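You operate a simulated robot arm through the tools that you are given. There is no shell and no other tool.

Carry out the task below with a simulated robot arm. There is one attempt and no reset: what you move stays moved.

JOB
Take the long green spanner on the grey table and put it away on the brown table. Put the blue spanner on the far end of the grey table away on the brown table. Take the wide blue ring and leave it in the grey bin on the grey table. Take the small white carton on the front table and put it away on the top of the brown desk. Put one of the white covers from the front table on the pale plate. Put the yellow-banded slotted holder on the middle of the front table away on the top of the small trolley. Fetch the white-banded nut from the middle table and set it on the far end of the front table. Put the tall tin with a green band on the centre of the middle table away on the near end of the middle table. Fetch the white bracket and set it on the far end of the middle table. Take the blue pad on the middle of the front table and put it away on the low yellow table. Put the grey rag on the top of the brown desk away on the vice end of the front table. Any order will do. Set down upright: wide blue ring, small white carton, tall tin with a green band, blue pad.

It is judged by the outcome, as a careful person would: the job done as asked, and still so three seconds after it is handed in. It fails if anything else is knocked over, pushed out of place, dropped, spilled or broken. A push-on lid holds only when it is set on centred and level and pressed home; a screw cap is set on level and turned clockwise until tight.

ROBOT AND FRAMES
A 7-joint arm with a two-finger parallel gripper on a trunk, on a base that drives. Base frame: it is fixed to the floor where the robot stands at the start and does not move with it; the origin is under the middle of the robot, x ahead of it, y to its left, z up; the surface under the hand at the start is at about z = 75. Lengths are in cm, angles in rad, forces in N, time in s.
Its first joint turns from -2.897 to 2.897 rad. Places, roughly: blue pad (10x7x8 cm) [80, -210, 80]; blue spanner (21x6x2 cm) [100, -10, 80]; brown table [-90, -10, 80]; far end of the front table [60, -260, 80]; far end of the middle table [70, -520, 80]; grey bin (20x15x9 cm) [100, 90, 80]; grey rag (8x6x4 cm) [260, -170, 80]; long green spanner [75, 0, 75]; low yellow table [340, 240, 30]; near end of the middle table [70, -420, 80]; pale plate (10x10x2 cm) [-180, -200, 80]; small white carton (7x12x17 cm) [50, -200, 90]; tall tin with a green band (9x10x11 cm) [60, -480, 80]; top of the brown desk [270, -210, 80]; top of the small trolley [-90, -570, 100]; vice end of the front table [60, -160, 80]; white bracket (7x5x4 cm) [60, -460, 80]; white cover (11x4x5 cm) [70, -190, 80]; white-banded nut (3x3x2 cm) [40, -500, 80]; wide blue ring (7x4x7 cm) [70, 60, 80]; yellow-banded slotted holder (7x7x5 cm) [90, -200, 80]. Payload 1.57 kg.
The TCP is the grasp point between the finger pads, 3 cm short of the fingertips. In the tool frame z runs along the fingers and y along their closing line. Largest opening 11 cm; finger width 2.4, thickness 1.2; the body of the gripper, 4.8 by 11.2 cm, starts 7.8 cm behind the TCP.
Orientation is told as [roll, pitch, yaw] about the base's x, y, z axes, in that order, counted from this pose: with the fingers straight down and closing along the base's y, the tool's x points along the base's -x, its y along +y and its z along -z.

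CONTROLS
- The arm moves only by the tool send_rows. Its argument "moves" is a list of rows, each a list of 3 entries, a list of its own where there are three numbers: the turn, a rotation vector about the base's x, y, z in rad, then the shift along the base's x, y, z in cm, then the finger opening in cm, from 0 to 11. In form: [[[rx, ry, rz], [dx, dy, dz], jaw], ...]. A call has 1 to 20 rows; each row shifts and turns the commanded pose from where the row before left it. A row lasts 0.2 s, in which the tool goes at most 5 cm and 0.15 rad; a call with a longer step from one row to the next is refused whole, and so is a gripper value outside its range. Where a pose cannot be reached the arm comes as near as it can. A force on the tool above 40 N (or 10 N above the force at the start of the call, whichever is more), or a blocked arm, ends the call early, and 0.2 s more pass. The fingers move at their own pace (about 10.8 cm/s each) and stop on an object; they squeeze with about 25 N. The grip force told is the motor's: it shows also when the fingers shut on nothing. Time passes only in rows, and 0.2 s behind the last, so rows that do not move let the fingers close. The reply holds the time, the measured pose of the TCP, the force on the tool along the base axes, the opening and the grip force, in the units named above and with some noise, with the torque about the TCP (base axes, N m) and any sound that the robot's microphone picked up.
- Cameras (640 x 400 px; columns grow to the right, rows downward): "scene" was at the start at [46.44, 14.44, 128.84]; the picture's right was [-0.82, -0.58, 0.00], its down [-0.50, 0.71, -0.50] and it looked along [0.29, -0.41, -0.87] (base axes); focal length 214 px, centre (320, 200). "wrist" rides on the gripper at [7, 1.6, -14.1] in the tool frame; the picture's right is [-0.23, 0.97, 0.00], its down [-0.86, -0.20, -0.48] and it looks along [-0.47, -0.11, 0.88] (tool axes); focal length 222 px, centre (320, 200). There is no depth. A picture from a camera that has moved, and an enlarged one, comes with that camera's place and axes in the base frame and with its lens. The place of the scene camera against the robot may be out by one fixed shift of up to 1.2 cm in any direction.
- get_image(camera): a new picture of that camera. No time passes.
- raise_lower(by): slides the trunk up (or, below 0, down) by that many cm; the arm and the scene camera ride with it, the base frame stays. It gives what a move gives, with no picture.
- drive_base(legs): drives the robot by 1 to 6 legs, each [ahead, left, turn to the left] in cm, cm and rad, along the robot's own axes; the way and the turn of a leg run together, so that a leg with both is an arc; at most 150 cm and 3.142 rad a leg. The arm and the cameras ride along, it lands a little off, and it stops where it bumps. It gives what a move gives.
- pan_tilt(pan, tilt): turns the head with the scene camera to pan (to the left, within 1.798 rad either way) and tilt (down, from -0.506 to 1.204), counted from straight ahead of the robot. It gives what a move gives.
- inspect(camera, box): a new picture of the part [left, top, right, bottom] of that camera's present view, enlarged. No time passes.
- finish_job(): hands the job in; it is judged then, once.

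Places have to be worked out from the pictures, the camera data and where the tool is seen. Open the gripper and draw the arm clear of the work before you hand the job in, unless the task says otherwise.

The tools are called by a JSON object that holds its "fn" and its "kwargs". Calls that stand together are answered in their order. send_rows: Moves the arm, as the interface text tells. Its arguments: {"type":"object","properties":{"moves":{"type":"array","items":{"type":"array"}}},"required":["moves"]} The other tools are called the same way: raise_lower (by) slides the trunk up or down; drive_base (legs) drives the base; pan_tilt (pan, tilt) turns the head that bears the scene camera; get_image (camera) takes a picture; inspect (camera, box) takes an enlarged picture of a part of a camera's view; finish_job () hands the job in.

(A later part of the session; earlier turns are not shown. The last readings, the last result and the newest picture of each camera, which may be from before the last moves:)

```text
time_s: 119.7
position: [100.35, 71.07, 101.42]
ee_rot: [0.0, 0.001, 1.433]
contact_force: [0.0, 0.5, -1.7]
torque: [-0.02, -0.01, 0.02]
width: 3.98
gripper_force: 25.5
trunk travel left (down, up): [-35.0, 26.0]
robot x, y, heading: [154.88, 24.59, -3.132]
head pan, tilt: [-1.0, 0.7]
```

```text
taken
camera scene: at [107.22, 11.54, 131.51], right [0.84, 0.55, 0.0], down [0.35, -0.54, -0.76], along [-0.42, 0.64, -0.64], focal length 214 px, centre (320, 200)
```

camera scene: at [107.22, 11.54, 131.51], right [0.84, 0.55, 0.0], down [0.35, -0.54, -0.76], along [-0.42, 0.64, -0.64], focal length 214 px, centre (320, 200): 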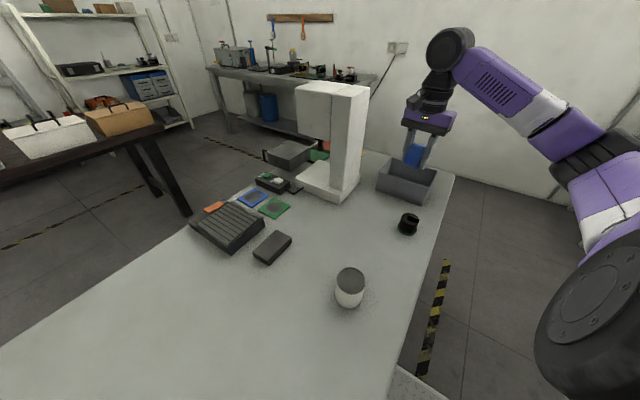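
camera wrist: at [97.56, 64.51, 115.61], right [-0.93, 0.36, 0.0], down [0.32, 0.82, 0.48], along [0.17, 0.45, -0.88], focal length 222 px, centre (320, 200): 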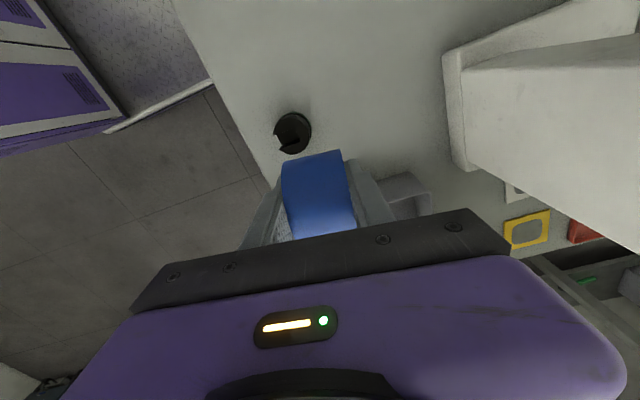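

I enlarge the bin in the scene picture to get its corners.

{"fn": "inspect", "kwargs": {"camera": "scene", "box": [360, 140, 470, 250]}}

```text
3.64 times, centred on (415, 195) of scene
camera zoom: at [107.22, 11.54, 131.51], right [0.84, 0.55, 0.0], down [0.35, -0.54, -0.76], along [-0.42, 0.64, -0.64], focal length 780 px, centre (-26, 218)
```

zoom: 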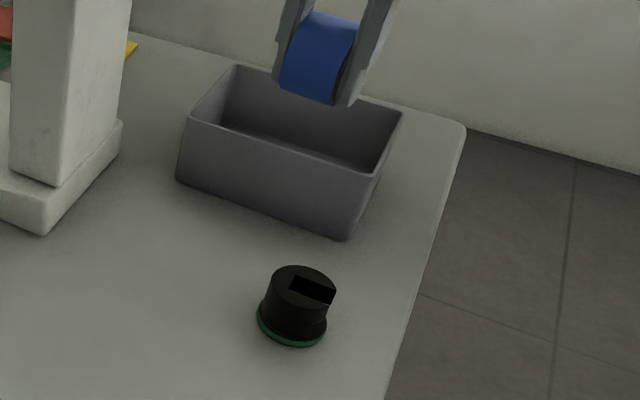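

The bin's rim runs x 87–106.5, y 87–101.6, so its middle is about (96.8, 94.3). I carry the ring above it and stop at z 92 to check.

{"fn": "send_rows", "kwargs": {"moves": [[[0, 0, 0], [-0.6, 3.9, 0], 0], [[0, 0, 0], [-0.6, 3.9, 0], 0], [[0, 0, 0], [-0.6, 3.9, 0], 0], [[0, 0, 0], [-0.6, 3.9, 0], 0], [[0, 0, 0], [-0.6, 3.9, 0], 0], [[0, 0, 0], [-0.5, 3.7, 0], 0], [[0, 0, 0], [0, 0, -4], 0], [[0, 0, 0], [0, 0, -5], 0], [[0, 0, 0], [0, 0, 0], 0]]}}

{"fn": "get_image", "kwargs": {"camera": "wrist"}}

{"fn": "inspect", "kwargs": {"camera": "scene", "box": [340, 80, 520, 260]}}

```text
time_s: 121.7
position: [97.37, 91.71, 92.53]
ee_rot: [0.002, 0.0, 1.431]
contact_force: [-0.3, -0.5, -2.1]
torque: [0.03, -0.03, -0.02]
width: 3.98
gripper_force: 24.8
out of reach, approached as far as the arm can: row 6
trunk travel left (down, up): [-35.0, 26.0]
robot x, y, heading: [154.48, 25.13, -3.128]
head pan, tilt: [-1.0, 0.7]
```

```text
taken
camera wrist: at [94.57, 84.95, 106.64], right [-0.93, 0.36, 0.0], down [0.32, 0.82, 0.48], along [0.17, 0.45, -0.88], focal length 222 px, centre (320, 200)
```

wrist: 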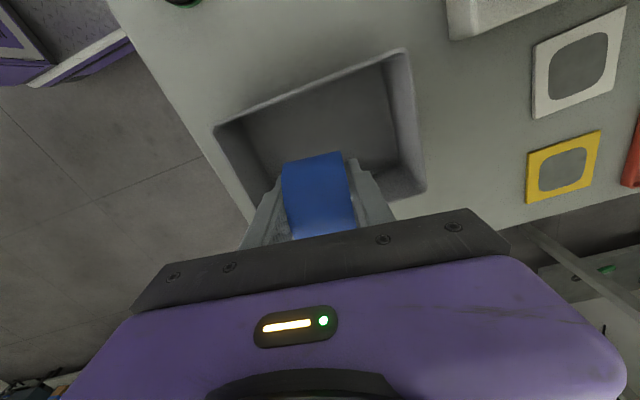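

```text
2.22 times, centred on (430, 170) of scene
camera zoom: at [107.22, 11.54, 131.52], right [0.84, 0.55, 0.0], down [0.35, -0.54, -0.76], along [-0.42, 0.64, -0.64], focal length 477 px, centre (76, 267)
```

zoom: 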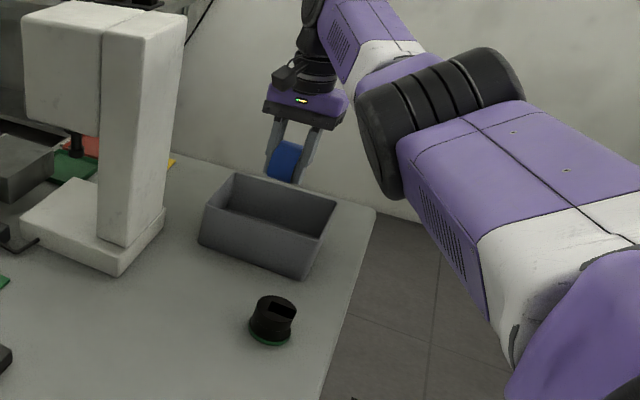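

The reach ran out slightly, but the wrist view puts the bin's middle at about (96.5, 92.5), close to the present (97.4, 91.7). I try 1 cm more in y and start lowering.

{"fn": "send_rows", "kwargs": {"moves": [[[0, 0, 0], [-0.5, 1, -1.5], 0], [[0, 0, 0], [0, 0, -1], 0], [[0, 0, 0], [0, 0, 0], 0]]}}

{"fn": "get_image", "kwargs": {"camera": "wrist"}}

```text
time_s: 122.5
position: [96.89, 91.97, 90.18]
ee_rot: [0.0, 0.003, 1.431]
contact_force: [0.0, 0.2, -3.4]
torque: [-0.03, 0.03, 0.0]
width: 3.96
gripper_force: 25.2
out of reach, approached as far as the arm can: row 1
trunk travel left (down, up): [-35.0, 26.0]
robot x, y, heading: [154.66, 24.97, -3.135]
head pan, tilt: [-1.0, 0.7]
```

```text
taken
camera wrist: at [94.23, 85.3, 104.25], right [-0.93, 0.36, 0.0], down [0.32, 0.82, 0.48], along [0.17, 0.45, -0.88], focal length 222 px, centre (320, 200)
```

wrist: 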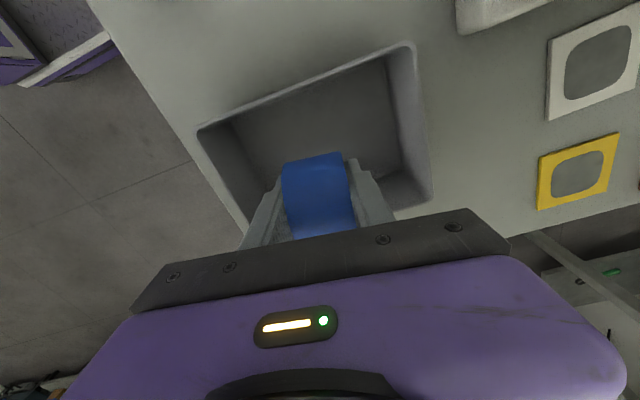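

I am at the edge of the reach; I lift a little, drive 8 cm further along +y and bring the hand back over the middle of the bin.

{"fn": "send_rows", "kwargs": {"moves": [[[0, 0, 0], [0, 0, 4], 0], [[0, 0, 0], [0, 0, 0], 0]]}}

{"fn": "drive_base", "kwargs": {"legs": [[0, -9, 0]]}}

```text
time_s: 123.1
position: [96.78, 92.01, 94.06]
ee_rot: [0.0, 0.002, 1.435]
contact_force: [-0.2, -0.1, -2.8]
torque: [-0.04, 0.02, -0.01]
width: 3.95
gripper_force: 25.0
trunk travel left (down, up): [-35.0, 26.0]
robot x, y, heading: [154.64, 25.21, -3.132]
head pan, tilt: [-1.0, 0.7]
```

```text
time_s: 124.2
position: [96.91, 101.02, 94.07]
ee_rot: [0.0, 0.0, 1.429]
contact_force: [0.4, 0.0, -2.4]
torque: [-0.02, -0.02, 0.0]
width: 3.98
gripper_force: 24.6
trunk travel left (down, up): [-35.0, 26.0]
robot x, y, heading: [154.72, 33.86, -3.13]
head pan, tilt: [-1.0, 0.7]
```

I move the hand back to y 93.2 over the bin's middle and lower to z 86.

{"fn": "send_rows", "kwargs": {"moves": [[[0, 0, 0], [0, -4, 0], 0], [[0, 0, 0], [-0.1, -3.8, 0], 0], [[0, 0, 0], [0, 0, -4], 0], [[0, 0, 0], [0, 0, -4], 0], [[0, 0, 0], [0, 0, 0], 0]]}}

{"fn": "get_image", "kwargs": {"camera": "wrist"}}

{"fn": "inspect", "kwargs": {"camera": "scene", "box": [340, 80, 520, 260]}}

```text
time_s: 125.4
position: [97.1, 93.22, 86.06]
ee_rot: [-0.002, 0.001, 1.429]
contact_force: [0.2, -0.7, -2.0]
torque: [0.0, 0.02, 0.01]
width: 3.96
gripper_force: 24.9
trunk travel left (down, up): [-35.0, 26.0]
robot x, y, heading: [154.52, 33.7, -3.135]
head pan, tilt: [-1.0, 0.7]
```

```text
taken
camera wrist: at [94.39, 86.52, 100.17], right [-0.93, 0.36, 0.0], down [0.32, 0.82, 0.48], along [0.17, 0.45, -0.88], focal length 222 px, centre (320, 200)
```

wrist: 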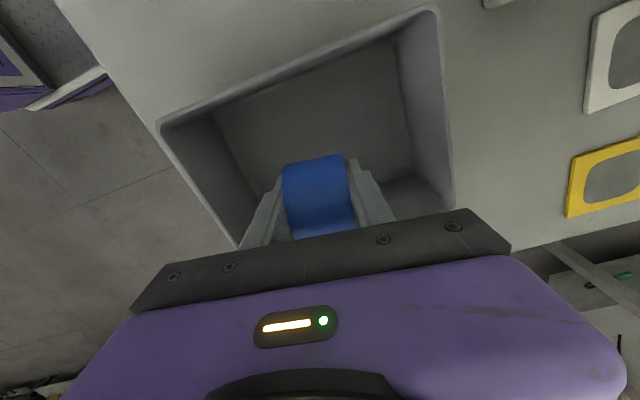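

```text
2.22 times, centred on (430, 170) of scene
camera zoom: at [107.12, 20.57, 131.52], right [0.84, 0.55, 0.0], down [0.35, -0.54, -0.76], along [-0.42, 0.64, -0.64], focal length 477 px, centre (76, 267)
```

zoom: 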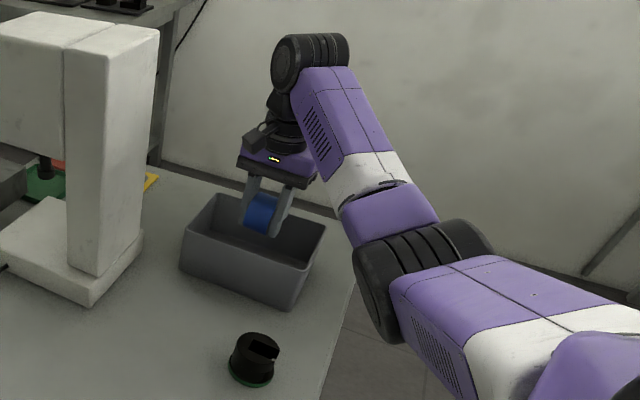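

The ring goes into the bin about centred. I lower gently to feel the bin's floor.

{"fn": "send_rows", "kwargs": {"moves": [[[0, 0, 0], [0, 0, -2.5], 0], [[0, 0, 0], [0, 0, -2], 0], [[0, 0, 0], [0, 0, -1], 0], [[0, 0, 0], [0, 0, 0], 0]]}}

```text
time_s: 126.4
position: [96.99, 93.19, 80.68]
ee_rot: [-0.001, 0.003, 1.43]
contact_force: [0.5, 0.0, -2.3]
torque: [0.0, -0.01, -0.01]
width: 3.97
gripper_force: 25.3
trunk travel left (down, up): [-35.0, 26.0]
robot x, y, heading: [154.38, 33.52, -3.133]
head pan, tilt: [-1.0, 0.7]
```

{"fn": "send_rows", "kwargs": {"moves": [[[0, 0, 0], [0, 0, -0.5], 0], [[0, 0, 0], [0, 0, -0.3], 0], [[0, 0, 0], [0, 0, -0.2], 0], [[0, 0, 0], [0, 0, 0], 0]]}}

```text
time_s: 127.4
position: [96.94, 93.16, 79.59]
ee_rot: [-0.001, 0.002, 1.431]
contact_force: [0.0, -0.6, -2.2]
torque: [-0.02, 0.0, -0.03]
width: 3.99
gripper_force: 24.5
trunk travel left (down, up): [-35.0, 26.0]
robot x, y, heading: [154.52, 33.58, -3.137]
head pan, tilt: [-1.0, 0.7]
```

No contact yet at z 79.6; I keep lowering by small steps.

{"fn": "send_rows", "kwargs": {"moves": [[[0, 0, 0], [0, 0, -0.2], 0], [[0, 0, 0], [0, 0, -0.2], 0], [[0, 0, 0], [0, 0, -0.15], 0], [[0, 0, 0], [0, 0, 0], 0]]}}

```text
time_s: 128.4
position: [96.87, 93.27, 79.01]
ee_rot: [-0.001, 0.001, 1.429]
contact_force: [1.0, 0.3, -3.4]
torque: [-0.03, -0.03, 0.0]
width: 3.97
gripper_force: 25.4
trunk travel left (down, up): [-35.0, 26.0]
robot x, y, heading: [154.49, 33.87, -3.133]
head pan, tilt: [-1.0, 0.7]
```

{"fn": "send_rows", "kwargs": {"moves": [[[0, 0, 0], [0, 0, -0.15], 0], [[0, 0, 0], [0, 0, -0.1], 0], [[0, 0, 0], [0, 0, 0], 0]]}}

```text
time_s: 129.2
position: [96.92, 93.25, 78.74]
ee_rot: [0.003, 0.0, 1.429]
contact_force: [0.8, 0.4, -0.6]
torque: [-0.02, 0.0, 0.02]
width: 3.98
gripper_force: 25.3
trunk travel left (down, up): [-35.0, 26.0]
robot x, y, heading: [154.74, 33.75, -3.136]
head pan, tilt: [-1.0, 0.7]
```

The weight is being taken by the floor now. I go 0.1 cm more, then open a little and rise.

{"fn": "send_rows", "kwargs": {"moves": [[[0, 0, 0], [0, 0, -0.1], 0], [[0, 0, 0], [0, 0, 0], 0], [[0, 0, 0], [0, 0, 0], 5], [[0, 0, 0], [0, 0, 0], 6], [[0, 0, 0], [0, 0, 0], 6]]}}

{"fn": "get_image", "kwargs": {"camera": "wrist"}}

```text
time_s: 130.4
position: [96.79, 93.25, 78.67]
ee_rot: [0.001, -0.001, 1.43]
contact_force: [-0.2, -0.1, 0.1]
torque: [-0.04, 0.02, 0.01]
width: 5.99
gripper_force: 0.1
trunk travel left (down, up): [-35.0, 26.0]
robot x, y, heading: [154.57, 33.88, -3.134]
head pan, tilt: [-1.0, 0.7]
```

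```text
taken
camera wrist: at [94.12, 86.65, 92.78], right [-0.93, 0.36, 0.0], down [0.32, 0.82, 0.48], along [0.17, 0.45, -0.88], focal length 222 px, centre (320, 200)
```

wrist: 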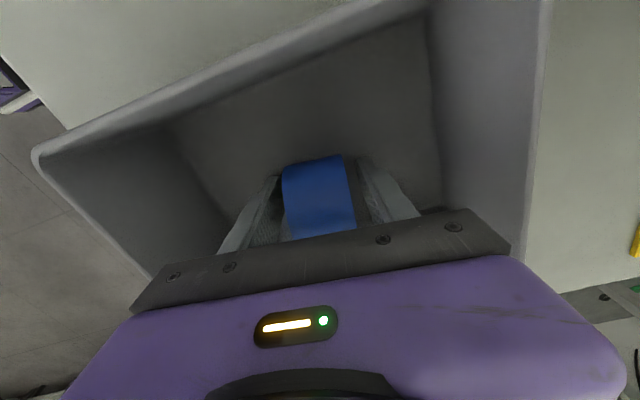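

The ring stands free between the opened fingers. I rise straight up and look at the result.

{"fn": "send_rows", "kwargs": {"moves": [[[0, 0, 0], [0, 0, 1], 6], [[0, 0, 0], [0, 0, 2], 6], [[0, 0, 0], [0, 0, 4], 6], [[0, 0, 0], [0, 0, 5], 6], [[0, 0, 0], [0, 0, 5], 6], [[0, 0, 0], [0, 0, 5], 6], [[0, 0, 0], [0, 0, 4], 6], [[0, 0, 0], [0, 0, 0], 6]]}}

{"fn": "get_image", "kwargs": {"camera": "wrist"}}

{"fn": "inspect", "kwargs": {"camera": "scene", "box": [340, 80, 520, 260]}}

```text
time_s: 132.2
position: [96.93, 93.4, 104.67]
ee_rot: [-0.001, 0.0, 1.428]
contact_force: [-0.2, -0.1, 0.4]
torque: [0.02, 0.0, 0.01]
width: 5.98
gripper_force: 0.1
trunk travel left (down, up): [-35.0, 26.0]
robot x, y, heading: [154.31, 33.61, -3.135]
head pan, tilt: [-1.0, 0.7]
```

```text
taken
camera wrist: at [94.14, 86.75, 118.8], right [-0.93, 0.36, 0.0], down [0.32, 0.82, 0.48], along [0.17, 0.45, -0.88], focal length 222 px, centre (320, 200)
```

wrist: 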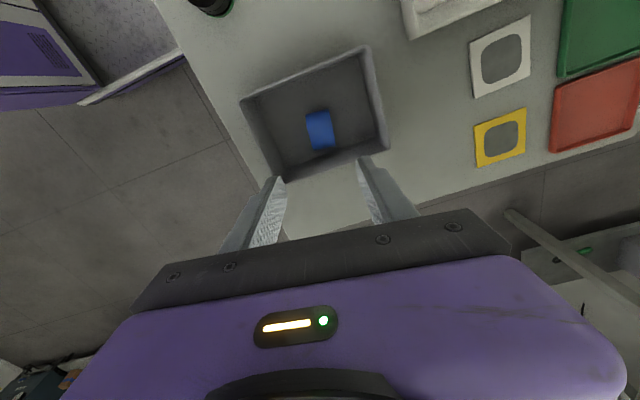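

```text
2.22 times, centred on (430, 170) of scene
camera zoom: at [107.12, 20.58, 131.51], right [0.84, 0.55, 0.0], down [0.35, -0.54, -0.76], along [-0.42, 0.64, -0.64], focal length 477 px, centre (76, 267)
```

zoom: 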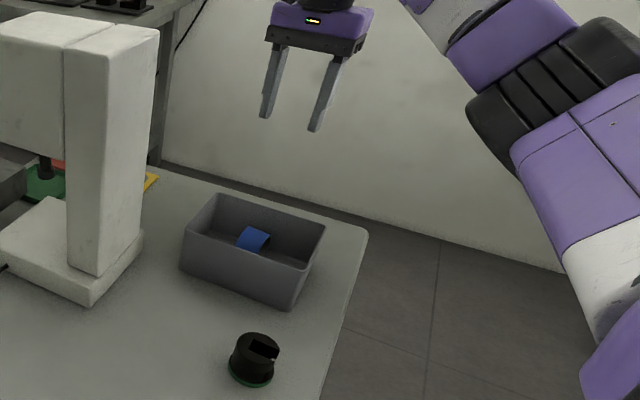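

The ring stands upright in the bin. I bring the arm in front of the robot and drive to the space between the front table and the brown desk.

{"fn": "send_rows", "kwargs": {"moves": [[[0, 0, 0], [0, -4.5, 1], 6], [[0, 0, 0], [0, -4.5, 1], 6], [[0, 0, 0], [0, -4.5, 1], 6], [[0, 0, 0], [0, -4.5, 1], 6], [[0, 0, 0], [0, -4.5, 1], 6], [[0, 0, 0], [0, -4.5, 1], 6], [[0, 0, 0], [0, -4.5, 1], 6], [[0, 0, 0], [-1, -4.5, 1], 6], [[0, 0, 0], [-1, -4.5, 0], 6], [[0, 0, 0], [-1, -4.5, 0], 6], [[0, 0, 0], [-1, -4.5, 0], 6], [[0, 0, 0], [-1, -4.5, 0], 6], [[0, 0, 0], [0, -4.5, 0], 6]]}}

{"fn": "drive_base", "kwargs": {"legs": [[-10, 0, 0], [0, 145, 0]]}}

{"fn": "pan_tilt", "kwargs": {"pan": 0.3, "tilt": 0.5}}

{"fn": "get_image", "kwargs": {"camera": "scene"}}

```text
time_s: 135.0
position: [91.75, 34.45, 112.69]
ee_rot: [0.0, 0.002, 1.428]
contact_force: [0.5, -0.1, -0.6]
torque: [-0.03, -0.02, 0.0]
width: 6.0
gripper_force: 0.1
trunk travel left (down, up): [-35.0, 26.0]
robot x, y, heading: [154.66, 33.87, -3.135]
head pan, tilt: [-1.0, 0.7]
```

```text
time_s: 142.9
position: [101.43, -109.25, 112.65]
ee_rot: [0.002, -0.001, 1.41]
contact_force: [-0.8, 0.3, 0.2]
torque: [0.0, 0.02, 0.04]
width: 5.98
gripper_force: 0.1
trunk travel left (down, up): [-35.0, 26.0]
robot x, y, heading: [164.2, -110.99, 3.132]
head pan, tilt: [-1.0, 0.7]
```

```text
time_s: 144.4
position: [101.45, -109.24, 112.64]
ee_rot: [0.002, 0.0, 1.411]
contact_force: [-0.2, 0.1, -0.7]
torque: [0.01, 0.0, 0.02]
width: 6.02
gripper_force: 0.1
trunk travel left (down, up): [-35.0, 26.0]
robot x, y, heading: [164.34, -110.79, 3.129]
head pan, tilt: [0.3, 0.499]
```

```text
taken
camera scene: at [112.43, -133.19, 133.28], right [-0.28, 0.96, 0.0], down [0.46, 0.14, -0.88], along [-0.84, -0.25, -0.48], focal length 214 px, centre (320, 200)
```

scene: 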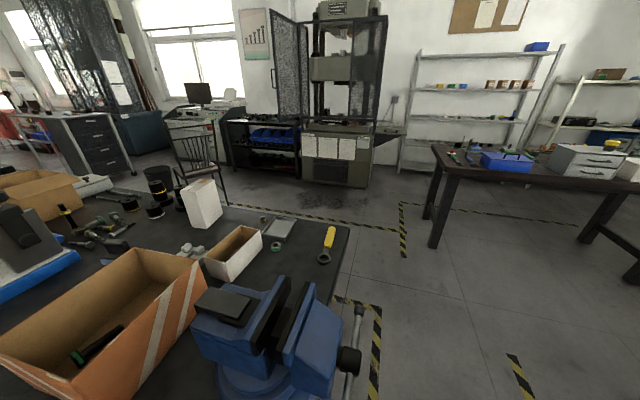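

I see the vice, a cardboard box, the white carton and other things on the front table. I raise the trunk for clearance and drive on along the table to about y -200.

{"fn": "raise_lower", "kwargs": {"by": 20}}

{"fn": "drive_base", "kwargs": {"legs": [[-4, 85, 0]]}}

{"fn": "pan_tilt", "kwargs": {"pan": 0.0, "tilt": 0.8}}

{"fn": "get_image", "kwargs": {"camera": "scene"}}

{"fn": "get_image", "kwargs": {"camera": "wrist"}}

```text
time_s: 146.6
position: [101.5, -109.17, 132.62]
ee_rot: [0.0, 0.0, 1.411]
contact_force: [0.3, 0.2, 0.2]
torque: [0.02, -0.02, 0.02]
width: 6.02
gripper_force: 0.1
trunk travel left (down, up): [-55.0, 6.0]
robot x, y, heading: [163.86, -110.82, 3.132]
head pan, tilt: [0.3, 0.499]
```

```text
time_s: 151.1
position: [104.51, -194.84, 132.68]
ee_rot: [0.0, 0.001, 1.415]
contact_force: [-0.7, -0.4, -0.3]
torque: [-0.01, -0.01, -0.01]
width: 6.0
gripper_force: 0.1
trunk travel left (down, up): [-55.0, 6.0]
robot x, y, heading: [167.24, -195.94, 3.136]
head pan, tilt: [0.3, 0.499]
```

```text
time_s: 151.9
position: [104.69, -194.8, 132.71]
ee_rot: [0.0, 0.0, 1.416]
contact_force: [0.9, 0.1, -0.4]
torque: [-0.01, 0.04, 0.04]
width: 6.0
gripper_force: 0.0
trunk travel left (down, up): [-55.0, 6.0]
robot x, y, heading: [167.55, -196.57, 3.132]
head pan, tilt: [0.0, 0.799]
```

```text
taken
camera scene: at [116.3, -216.18, 150.7], right [0.01, 1.0, 0.0], down [0.72, 0.0, -0.7], along [-0.7, 0.0, -0.72], focal length 214 px, centre (320, 200)
```

scene: 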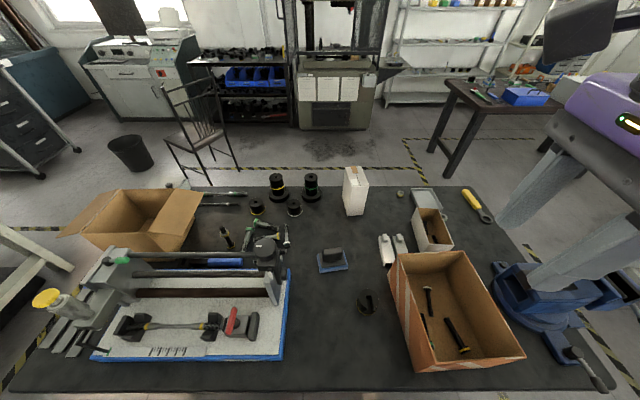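

```text
taken
camera wrist: at [101.82, -201.48, 146.72], right [-0.93, 0.38, 0.0], down [0.33, 0.81, 0.48], along [0.18, 0.44, -0.88], focal length 222 px, centre (320, 200)
```

wrist: 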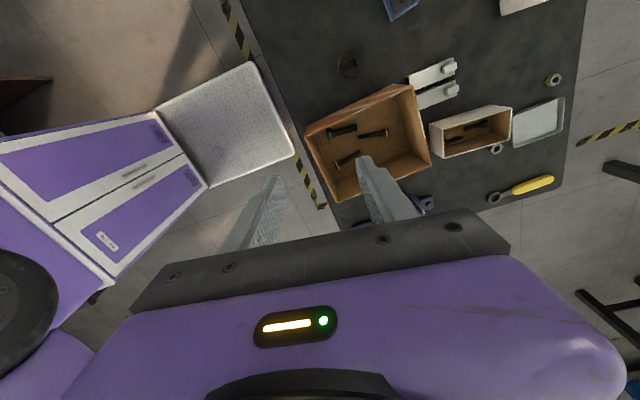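

This gives a fine view: white carton near (54, -200), blue pad (78, -212), two white covers (73, -190), slotted holder (93, -201), table x 38–113. The carton is too far from here facing the table, so I turn to stand sideways and come closer.

{"fn": "inspect", "kwargs": {"camera": "scene", "box": [300, 150, 470, 330]}}

{"fn": "inspect", "kwargs": {"camera": "scene", "box": [40, 160, 330, 380]}}

```text
2.22 times, centred on (385, 240) of scene
camera zoom: at [116.3, -216.18, 150.7], right [0.01, 1.0, 0.0], down [0.72, 0.0, -0.7], along [-0.7, 0.0, -0.72], focal length 477 px, centre (176, 111)
```

zoom: 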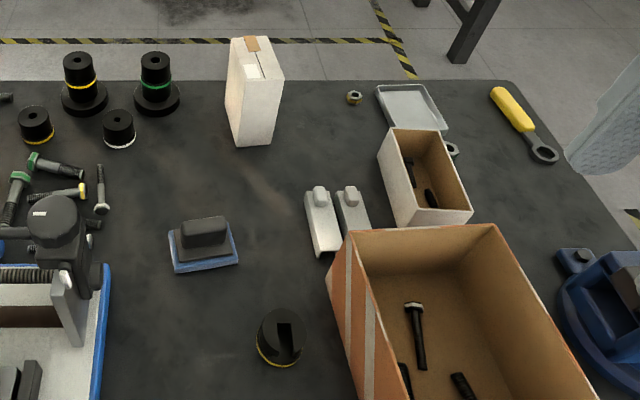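

```text
1.82 times, centred on (185, 270) of scene
camera zoom: at [116.3, -216.18, 150.7], right [0.01, 1.0, 0.0], down [0.72, 0.0, -0.7], along [-0.7, 0.0, -0.72], focal length 390 px, centre (566, 73)
```

zoom: 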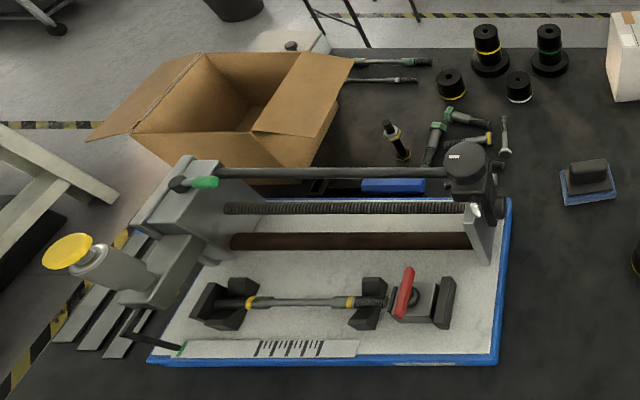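

The holder has its yellow band, and the covers and pad are clear. I turn right to face +y and slide sideways up to the table.

{"fn": "drive_base", "kwargs": {"legs": [[0, 0, -1.565]]}}

{"fn": "pan_tilt", "kwargs": {"pan": -1.4, "tilt": 0.6}}

{"fn": "get_image", "kwargs": {"camera": "scene"}}

```text
time_s: 156.1
position: [169.44, -133.78, 132.48]
ee_rot: [0.0, 0.001, -0.164]
contact_force: [0.5, -0.5, 0.0]
torque: [-0.01, 0.03, 0.01]
width: 6.0
gripper_force: 0.1
trunk travel left (down, up): [-55.0, 6.0]
robot x, y, heading: [167.59, -196.6, 1.557]
head pan, tilt: [0.0, 0.799]
```

```text
time_s: 157.7
position: [169.45, -133.76, 132.6]
ee_rot: [-0.001, 0.0, -0.164]
contact_force: [-0.4, -0.1, -0.3]
torque: [0.01, 0.0, 0.01]
width: 6.02
gripper_force: 0.0
trunk travel left (down, up): [-55.0, 6.0]
robot x, y, heading: [167.31, -196.43, 1.558]
head pan, tilt: [-1.4, 0.6]
```

```text
taken
camera scene: at [156.64, -152.14, 152.38], right [0.15, -0.99, 0.0], down [-0.56, -0.09, -0.82], along [0.82, 0.13, -0.57], focal length 214 px, centre (320, 200)
```

scene: 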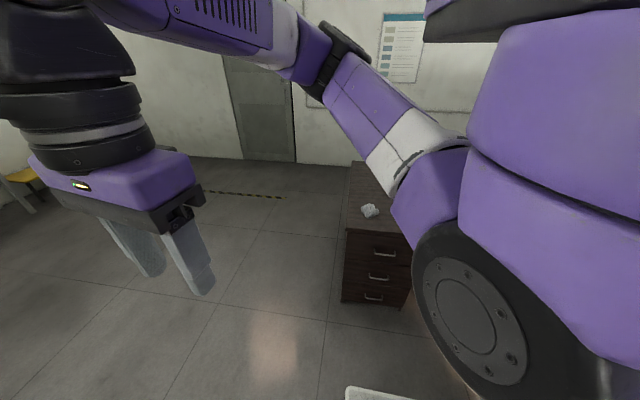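

The desk and the grey rag (about (254, -165)) are seen to the right. I slide left towards the table, then swing the arm to the left over it.

{"fn": "drive_base", "kwargs": {"legs": [[-4, 27.5, 0]]}}

{"fn": "pan_tilt", "kwargs": {"pan": 1.4, "tilt": 0.75}}

{"fn": "get_image", "kwargs": {"camera": "scene"}}

```text
time_s: 159.6
position: [142.08, -137.22, 132.68]
ee_rot: [0.001, 0.002, -0.164]
contact_force: [-1.2, 0.4, -0.1]
torque: [0.0, 0.04, -0.01]
width: 5.99
gripper_force: 0.0
trunk travel left (down, up): [-55.0, 6.0]
robot x, y, heading: [139.83, -199.83, 1.557]
head pan, tilt: [-1.4, 0.6]
```

```text
time_s: 162.1
position: [142.09, -137.24, 132.69]
ee_rot: [-0.001, 0.001, -0.164]
contact_force: [-0.5, -0.4, -0.2]
torque: [0.01, 0.03, 0.0]
width: 6.0
gripper_force: 0.1
trunk travel left (down, up): [-55.0, 6.0]
robot x, y, heading: [140.0, -199.72, 1.552]
head pan, tilt: [1.4, 0.75]
```

```text
taken
camera scene: at [112.48, -155.44, 151.09], right [0.19, 0.98, 0.0], down [0.67, -0.13, -0.73], along [-0.72, 0.14, -0.68], focal length 214 px, centre (320, 200)
```

scene: 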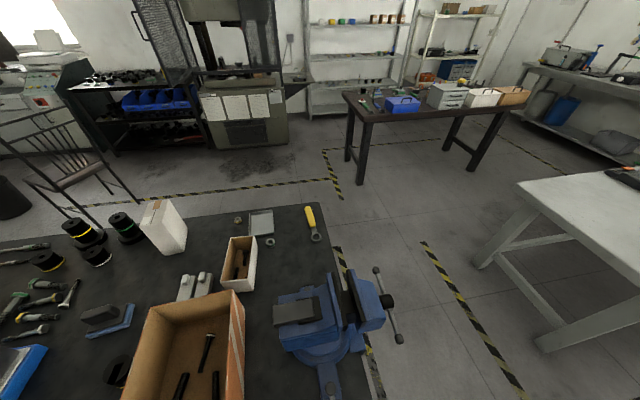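

I take a closer look at the carton's shape and angle before swinging over.

{"fn": "pan_tilt", "kwargs": {"pan": 1.79, "tilt": 0.75}}

{"fn": "inspect", "kwargs": {"camera": "scene", "box": [160, 150, 420, 400]}}

```text
time_s: 162.9
position: [142.17, -137.25, 132.59]
ee_rot: [-0.002, 0.002, -0.164]
contact_force: [-0.1, -0.5, 0.1]
torque: [-0.01, 0.0, -0.01]
width: 5.99
gripper_force: 0.0
trunk travel left (down, up): [-55.0, 6.0]
robot x, y, heading: [139.95, -199.92, 1.557]
head pan, tilt: [1.791, 0.75]
```

```text
1.60 times, centred on (290, 275) of scene
camera zoom: at [112.5, -158.66, 151.09], right [-0.2, 0.98, 0.0], down [0.67, 0.14, -0.73], along [-0.72, -0.15, -0.68], focal length 343 px, centre (368, 80)
```

zoom: 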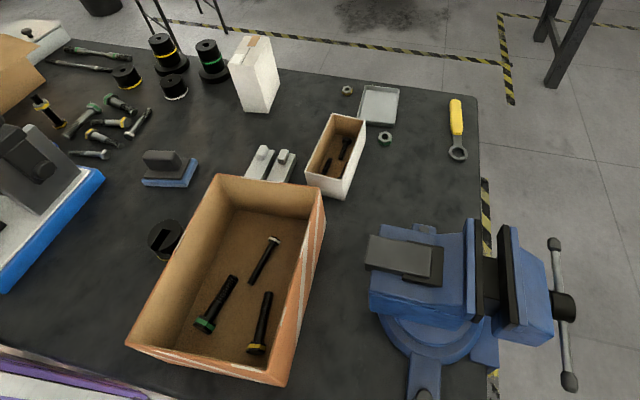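

{"fn": "inspect", "kwargs": {"camera": "scene", "box": [215, 160, 295, 230]}}

{"fn": "inspect", "kwargs": {"camera": "scene", "box": [160, 200, 260, 320]}}

```text
5.71 times, centred on (255, 195) of scene
camera zoom: at [112.5, -158.66, 151.09], right [-0.2, 0.98, 0.0], down [0.67, 0.14, -0.73], along [-0.72, -0.15, -0.68], focal length 1226 px, centre (691, 229)
```

zoom: 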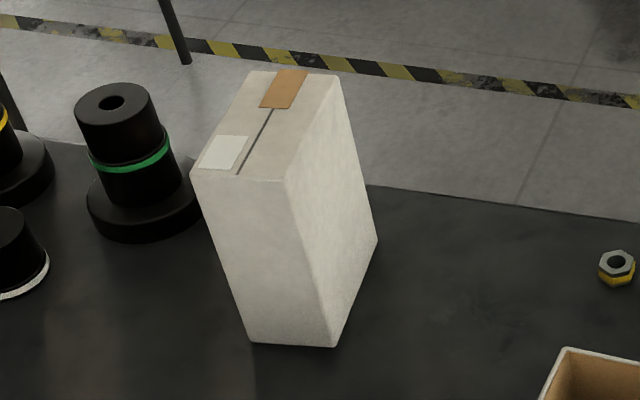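

```text
3.33 times, centred on (210, 260) of scene
camera zoom: at [112.5, -158.66, 151.09], right [-0.2, 0.98, 0.0], down [0.67, 0.14, -0.73], along [-0.72, -0.15, -0.68], focal length 715 px, centre (687, 0)
```

zoom: 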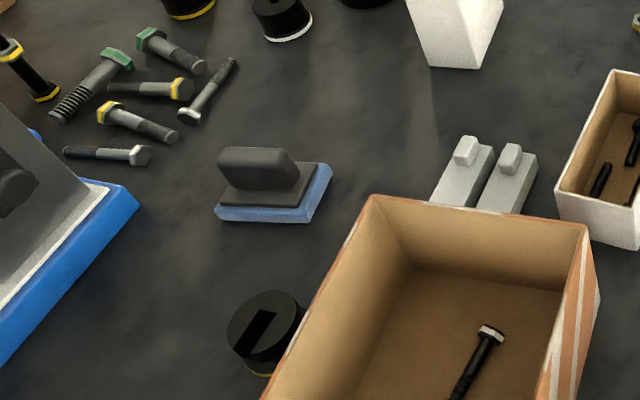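

The carton stands at about (50.3, -202.7), top at z 97, its 7 cm side across direction (-0.12, 0.99). I swing the arm left over the table at z 132, turning the hand along with it.

{"fn": "send_rows", "kwargs": {"moves": [[[0, 0, 0.1485], [-4.55, 0.0, 0], 11], [[0, 0, 0.1485], [-4.54, -0.33, 0], 11], [[0, 0, 0.1485], [-4.5, -0.65, 0], 11], [[0, 0, 0.1485], [-4.45, -0.97, 0], 11], [[0, 0, 0.1485], [-4.37, -1.28, 0], 11], [[0, 0, 0.1485], [-4.27, -1.59, 0], 11], [[0, 0, 0.1485], [-4.14, -1.89, 0], 11], [[0, 0, 0.1485], [-4.0, -2.17, 0], 11], [[0, 0, 0.1485], [-3.83, -2.45, 0], 11], [[0, 0, 0.1485], [-3.65, -2.72, 0], 11], [[0, 0, 0.1485], [-3.44, -2.98, 0], 11], [[0, 0, 0.1485], [-3.23, -3.21, 0], 11]]}}

{"fn": "send_rows", "kwargs": {"moves": [[[0, 0, 0.1485], [-2.99, -3.43, 0], 11], [[0, 0, 0.1485], [-2.74, -3.63, 0], 11], [[0, 0, 0.1485], [-2.47, -3.82, 0], 11], [[0, 0, 0.1485], [-2.19, -3.99, 0], 11], [[0, 0, 0.1485], [-1.9, -4.13, 0], 11], [[0, 0, 0.1485], [-1.6, -4.26, 0], 11], [[0, 0, 0.1485], [-1.3, -4.36, 0], 11], [[0, 0, 0.1485], [-0.98, -4.44, 0], 11], [[0, 0, 0.1485], [-0.67, -4.5, 0], 11], [[0, 0, 0.1485], [-0.34, -4.54, 0], 11], [[0, 0, 0.1485], [-0.02, -4.55, 0], 11], [[0, 0, 0], [0, 0, 0], 11]]}}

{"fn": "get_image", "kwargs": {"camera": "scene"}}

{"fn": "get_image", "kwargs": {"camera": "wrist"}}

```text
time_s: 165.5
position: [93.14, -157.53, 132.86]
ee_rot: [0.0, 0.002, 1.619]
contact_force: [0.2, 1.3, -0.1]
torque: [-0.03, 0.05, 0.04]
width: 11.01
gripper_force: 0.1
trunk travel left (down, up): [-55.0, 6.0]
robot x, y, heading: [140.08, -199.95, 1.553]
head pan, tilt: [1.791, 0.75]
```

```text
time_s: 166.2
position: [88.89, -154.1, 133.43]
ee_rot: [0.009, -0.008, 1.721]
contact_force: [0.0, 0.3, 0.2]
torque: [0.03, -0.02, -0.02]
width: 11.01
gripper_force: 0.0
trunk travel left (down, up): [-55.0, 6.0]
robot x, y, heading: [140.18, -200.08, 1.554]
head pan, tilt: [1.791, 0.75]
stopped in row 3: the arm was blocked; the commanded pose is now the measured one
```

```text
taken
camera scene: at [112.51, -158.67, 151.09], right [-0.2, 0.98, 0.0], down [0.67, 0.14, -0.73], along [-0.72, -0.15, -0.68], focal length 214 px, centre (320, 200)
```

scene: 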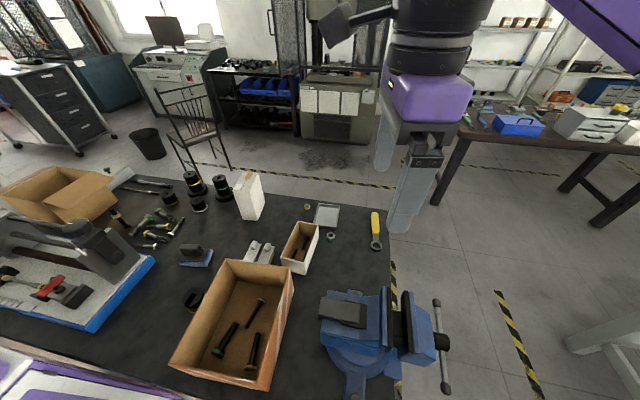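

```text
taken
camera wrist: at [88.41, -161.21, 147.28], right [-1.0, 0.08, 0.01], down [0.07, 0.87, 0.48], along [0.03, 0.48, -0.88], focal length 222 px, centre (320, 200)
```

wrist: 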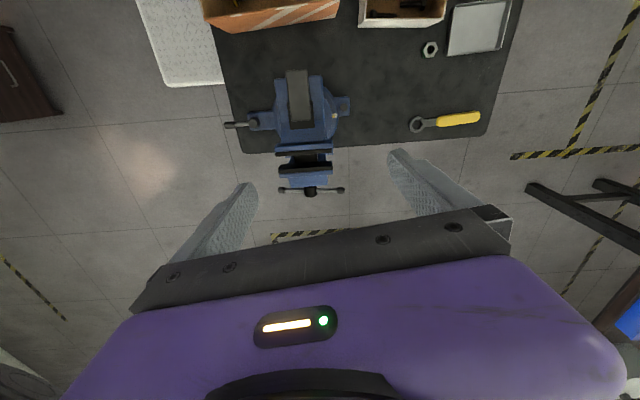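

The arm was blocked on the left swing, most likely by the head mast on the robot's left front. I swing back to the front, and will stand facing the other way so that the arm swings to its right.

{"fn": "send_rows", "kwargs": {"moves": [[[0, 0, 0], [3.23, 3.21, 0], 11], [[0, 0, 0], [3.44, 2.98, 0], 11], [[0, 0, 0], [3.65, 2.72, 0], 11], [[0, 0, 0], [3.83, 2.45, 0], 11], [[0, 0, 0], [4.0, 2.0, 0], 11], [[0, 0, 0], [4.14, 1.5, 0], 11], [[0, 0, 0], [4.27, 1.0, 0], 11], [[0, 0, 0], [4.37, 0.5, 0], 11], [[0, 0, 0], [4.45, 0, 0], 11], [[0, 0, 0], [4.5, 0, 0], 11], [[0, 0, 0], [4.54, 0, 0], 11], [[0, 0, 0], [4.55, 0, 0], 11], [[0, 0, 0], [0, 0, 0], 11]]}}

{"fn": "get_image", "kwargs": {"camera": "scene"}}

```text
time_s: 169.0
position: [137.89, -137.7, 133.27]
ee_rot: [0.01, -0.008, 1.727]
contact_force: [0.4, -0.2, 0.4]
torque: [0.01, 0.02, -0.03]
width: 11.0
gripper_force: 0.0
trunk travel left (down, up): [-55.0, 6.0]
robot x, y, heading: [139.94, -199.71, 1.554]
head pan, tilt: [1.791, 0.75]
```

```text
taken
camera scene: at [112.53, -158.65, 151.09], right [-0.2, 0.98, 0.0], down [0.67, 0.14, -0.73], along [-0.72, -0.15, -0.68], focal length 214 px, centre (320, 200)
```

scene: 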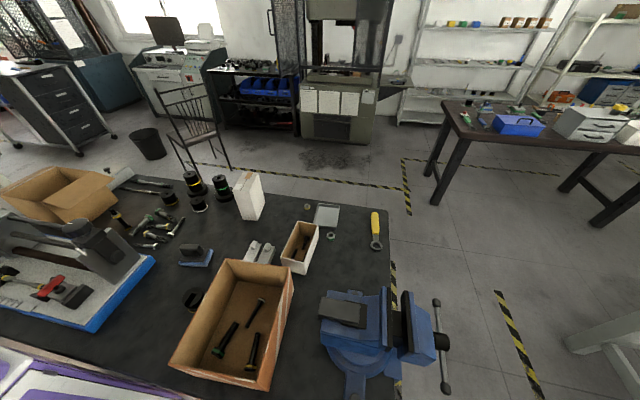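

Nothing was disturbed. A simpler plan: face the desk first, take the grey rag to the vice end, and take the carton from the table's other side later. I slide right and turn to face the desk.

{"fn": "drive_base", "kwargs": {"legs": [[0, -28, 0], [0, 0, -1.55]]}}

{"fn": "pan_tilt", "kwargs": {"pan": 0.0, "tilt": 0.7}}

{"fn": "get_image", "kwargs": {"camera": "scene"}}

{"fn": "get_image", "kwargs": {"camera": "wrist"}}

```text
time_s: 174.8
position: [230.92, -196.78, 133.18]
ee_rot: [0.011, -0.009, 0.176]
contact_force: [0.0, 0.2, 0.2]
torque: [-0.02, 0.0, -0.01]
width: 11.0
gripper_force: 0.1
trunk travel left (down, up): [-55.0, 6.0]
robot x, y, heading: [168.82, -200.46, 0.004]
head pan, tilt: [1.791, 0.75]
```

```text
time_s: 176.6
position: [231.06, -196.73, 133.2]
ee_rot: [0.011, -0.009, 0.176]
contact_force: [1.1, 0.1, 1.2]
torque: [0.01, 0.01, 0.01]
width: 11.0
gripper_force: 0.1
trunk travel left (down, up): [-55.0, 6.0]
robot x, y, heading: [168.85, -200.45, 0.002]
head pan, tilt: [0.0, 0.7]
```

```text
taken
camera scene: at [219.73, -180.12, 151.51], right [0.01, -1.0, 0.0], down [-0.64, 0.0, -0.76], along [0.76, 0.01, -0.64], focal length 214 px, centre (320, 200)
```

scene: 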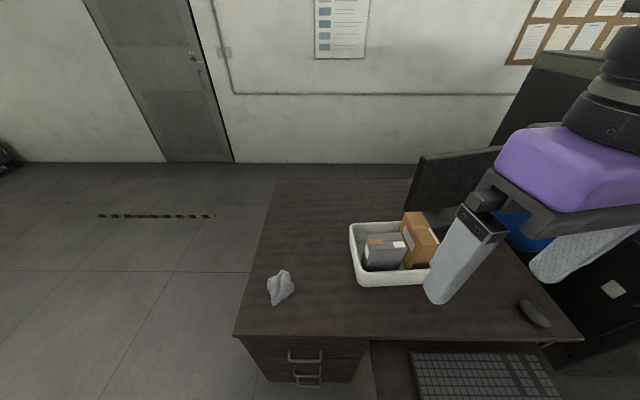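

```text
taken
camera wrist: at [223.53, -196.51, 147.26], right [0.05, 1.0, 0.01], down [0.87, -0.05, 0.48], along [0.48, -0.01, -0.88], focal length 222 px, centre (320, 200)
```

wrist: 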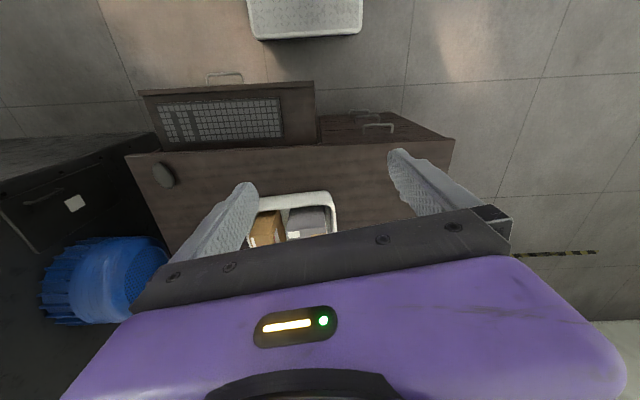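

The desk top is clear on its left part: rag at about (256, -166), tray from y -192 on. I enlarge the rag.

{"fn": "inspect", "kwargs": {"camera": "scene", "box": [240, 250, 320, 320]}}

{"fn": "drive_base", "kwargs": {"legs": [[4, 18, 0]]}}

{"fn": "raise_lower", "kwargs": {"by": -20}}

{"fn": "get_image", "kwargs": {"camera": "wrist"}}

{"fn": "get_image", "kwargs": {"camera": "scene"}}

```text
5.71 times, centred on (280, 285) of scene
camera zoom: at [219.73, -180.12, 151.51], right [0.01, -1.0, 0.0], down [-0.64, 0.0, -0.76], along [0.76, 0.01, -0.64], focal length 1226 px, centre (549, -286)
```

zoom: 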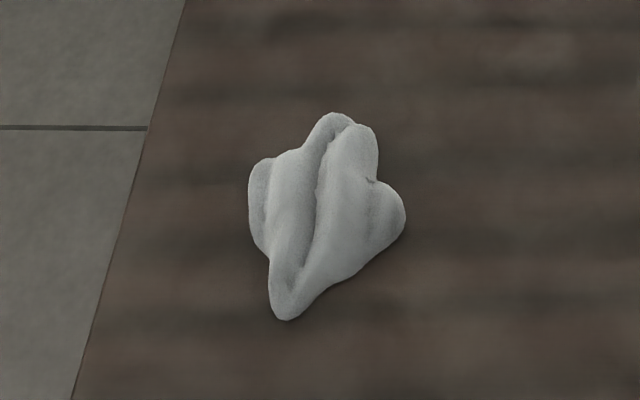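

```text
time_s: 178.1
position: [234.77, -178.73, 133.17]
ee_rot: [0.008, -0.01, 0.179]
contact_force: [0.0, -0.8, -0.2]
torque: [0.04, 0.02, 0.02]
width: 11.01
gripper_force: 0.1
trunk travel left (down, up): [-55.0, 6.0]
robot x, y, heading: [172.72, -182.19, 0.002]
head pan, tilt: [0.0, 0.7]
```

```text
time_s: 180.2
position: [234.78, -178.71, 113.2]
ee_rot: [0.011, -0.009, 0.178]
contact_force: [-0.7, -0.4, 0.3]
torque: [0.02, -0.02, 0.01]
width: 11.0
gripper_force: 0.1
trunk travel left (down, up): [-35.0, 26.0]
robot x, y, heading: [172.78, -182.29, 0.008]
head pan, tilt: [0.0, 0.7]
```

```text
taken
camera wrist: at [227.34, -178.52, 127.26], right [0.05, 1.0, 0.01], down [0.87, -0.05, 0.48], along [0.48, -0.01, -0.88], focal length 222 px, centre (320, 200)
```

wrist: 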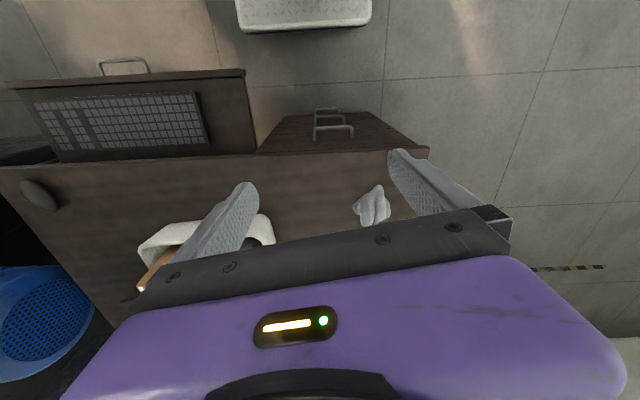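

```text
taken
camera scene: at [223.53, -162.13, 131.52], right [0.01, -1.0, 0.0], down [-0.64, 0.0, -0.76], along [0.76, 0.0, -0.64], focal length 214 px, centre (320, 200)
```

scene: 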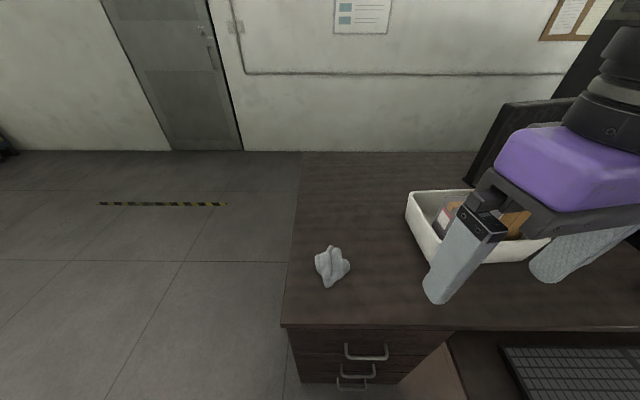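

The rag lies at about (254.8, -166.2), its length mostly along x. I bring the hand over it, turned to close across its width, and level out the small tilt.

{"fn": "send_rows", "kwargs": {"moves": [[[-0.01, 0.009, -0.1], [4, 2.5, 0], 11], [[0, 0, -0.1], [4, 2.5, 0], 11], [[0, 0, -0.1], [4, 2.5, 0], 11], [[0, 0, -0.1], [4, 2.4, 0], 11], [[0, 0, -0.05], [4, 2.4, 0], 11], [[0, 0, 0], [0, 0, -5], 11], [[0, 0, 0], [0, 0, -5], 11], [[0, 0, 0], [0, 0, -5], 11], [[0, 0, 0], [0, 0, 0], 11]]}}

{"fn": "get_image", "kwargs": {"camera": "wrist"}}

{"fn": "get_image", "kwargs": {"camera": "scene"}}

```text
time_s: 182.2
position: [254.79, -166.4, 98.28]
ee_rot: [0.004, 0.003, -0.271]
contact_force: [-0.1, 0.3, 0.3]
torque: [-0.01, 0.02, 0.02]
width: 11.01
gripper_force: 0.1
trunk travel left (down, up): [-35.0, 26.0]
robot x, y, heading: [172.21, -182.52, 0.011]
head pan, tilt: [0.0, 0.7]
```

```text
taken
camera wrist: at [248.4, -162.88, 112.42], right [0.48, 0.88, 0.0], down [0.77, -0.42, 0.48], along [0.42, -0.23, -0.88], focal length 222 px, centre (320, 200)
```

wrist: 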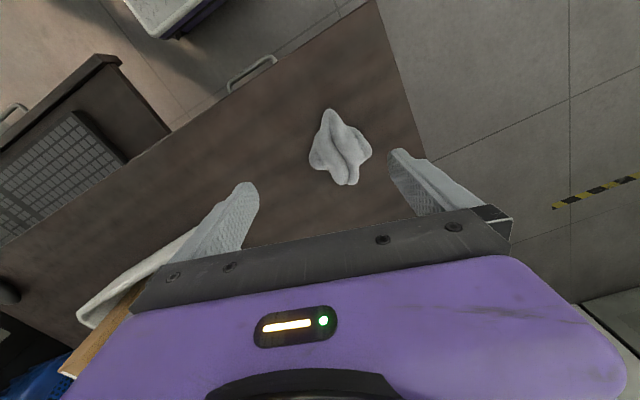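

```text
taken
camera scene: at [223.53, -162.12, 131.52], right [0.01, -1.0, 0.0], down [-0.64, 0.0, -0.76], along [0.76, 0.0, -0.64], focal length 214 px, centre (320, 200)
```

scene: 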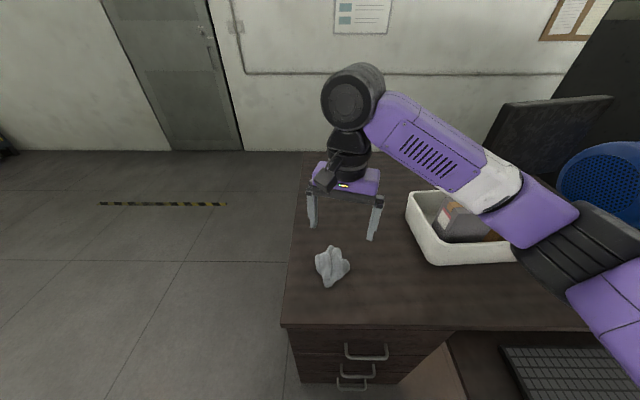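

Comparing the views, the desk top is lower than I assumed (about z 74) and the rag's middle is near (258.8, -165.1). I shift there and come down to z 86.

{"fn": "send_rows", "kwargs": {"moves": [[[0, 0, 0], [4, 1.3, 0], 11], [[0, 0, 0], [0, 0, -4], 11], [[0, 0, 0], [0, 0, -4], 11], [[0, 0, 0], [0, 0, -4], 11], [[0, 0, 0], [0, 0, 0], 11]]}}

{"fn": "get_image", "kwargs": {"camera": "wrist"}}

{"fn": "inspect", "kwargs": {"camera": "scene", "box": [280, 150, 440, 330]}}

```text
time_s: 183.4
position: [258.83, -165.24, 86.36]
ee_rot: [0.001, 0.002, -0.272]
contact_force: [-0.5, -0.7, -0.7]
torque: [0.01, 0.02, -0.01]
width: 11.0
gripper_force: 0.0
trunk travel left (down, up): [-35.0, 26.0]
robot x, y, heading: [172.45, -182.5, 0.002]
head pan, tilt: [0.0, 0.7]
```

```text
taken
camera wrist: at [252.44, -161.74, 100.4], right [0.48, 0.88, 0.0], down [0.77, -0.42, 0.48], along [0.42, -0.23, -0.88], focal length 222 px, centre (320, 200)
```

wrist: 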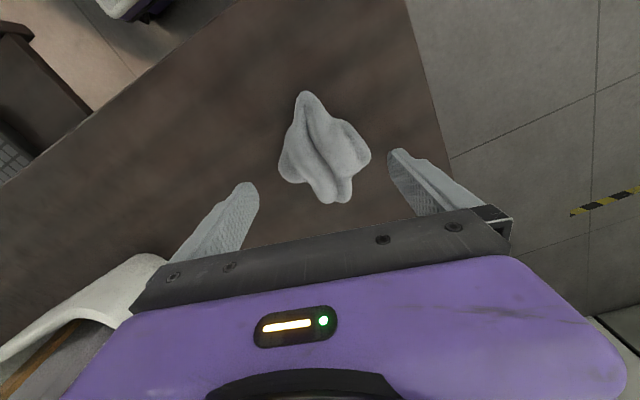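

```text
2.22 times, centred on (360, 240) of scene
camera zoom: at [223.53, -162.13, 131.52], right [0.01, -1.0, 0.0], down [-0.64, 0.0, -0.76], along [0.76, 0.0, -0.64], focal length 477 px, centre (231, 111)
```

zoom: 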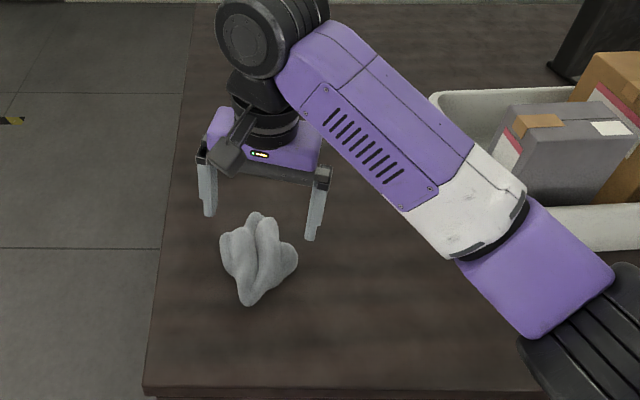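

The rag lies centred between the fingers and the forearm stays in front of the tray. I lower slowly to feel the desk.

{"fn": "send_rows", "kwargs": {"moves": [[[0, 0, 0], [0.2, 0.3, -3], 11], [[0, 0, 0], [0, 0, -2.5], 11], [[0, 0, 0], [0, 0, -1.5], 11], [[0, 0, 0], [0, 0, -0.7], 11], [[0, 0, 0], [0, 0, 0], 11]]}}

{"fn": "get_image", "kwargs": {"camera": "wrist"}}

```text
time_s: 184.6
position: [258.87, -164.8, 78.54]
ee_rot: [0.001, 0.002, -0.272]
contact_force: [-0.5, -1.0, -0.5]
torque: [0.0, 0.02, -0.02]
width: 11.01
gripper_force: 0.0
trunk travel left (down, up): [-35.0, 26.0]
robot x, y, heading: [172.35, -182.6, 0.01]
head pan, tilt: [0.0, 0.7]
```

```text
taken
camera wrist: at [252.46, -161.43, 92.66], right [0.48, 0.88, 0.0], down [0.77, -0.42, 0.48], along [0.42, -0.23, -0.88], focal length 222 px, centre (320, 200)
```

wrist: 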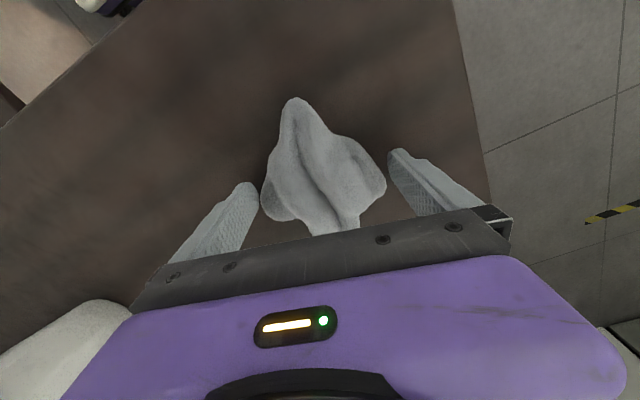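

{"fn": "send_rows", "kwargs": {"moves": [[[0, 0, 0], [0, 0, -0.5], 11], [[0, 0, 0], [0, 0, -0.3], 11], [[0, 0, 0], [0, 0, -0.3], 11], [[0, 0, 0], [0, 0, 0], 11]]}}

```text
time_s: 185.4
position: [258.96, -164.95, 78.04]
ee_rot: [0.004, -0.001, -0.272]
contact_force: [-10.8, 0.2, 21.3]
torque: [-1.13, 0.9, -0.62]
width: 11.01
gripper_force: 0.1
trunk travel left (down, up): [-35.0, 26.0]
robot x, y, heading: [172.67, -182.11, 0.01]
head pan, tilt: [0.0, 0.7]
stopped in row 3: the force on the tool passed its limit at 46 N (the readings are from after the stop); the commanded pose is now the measured one
```

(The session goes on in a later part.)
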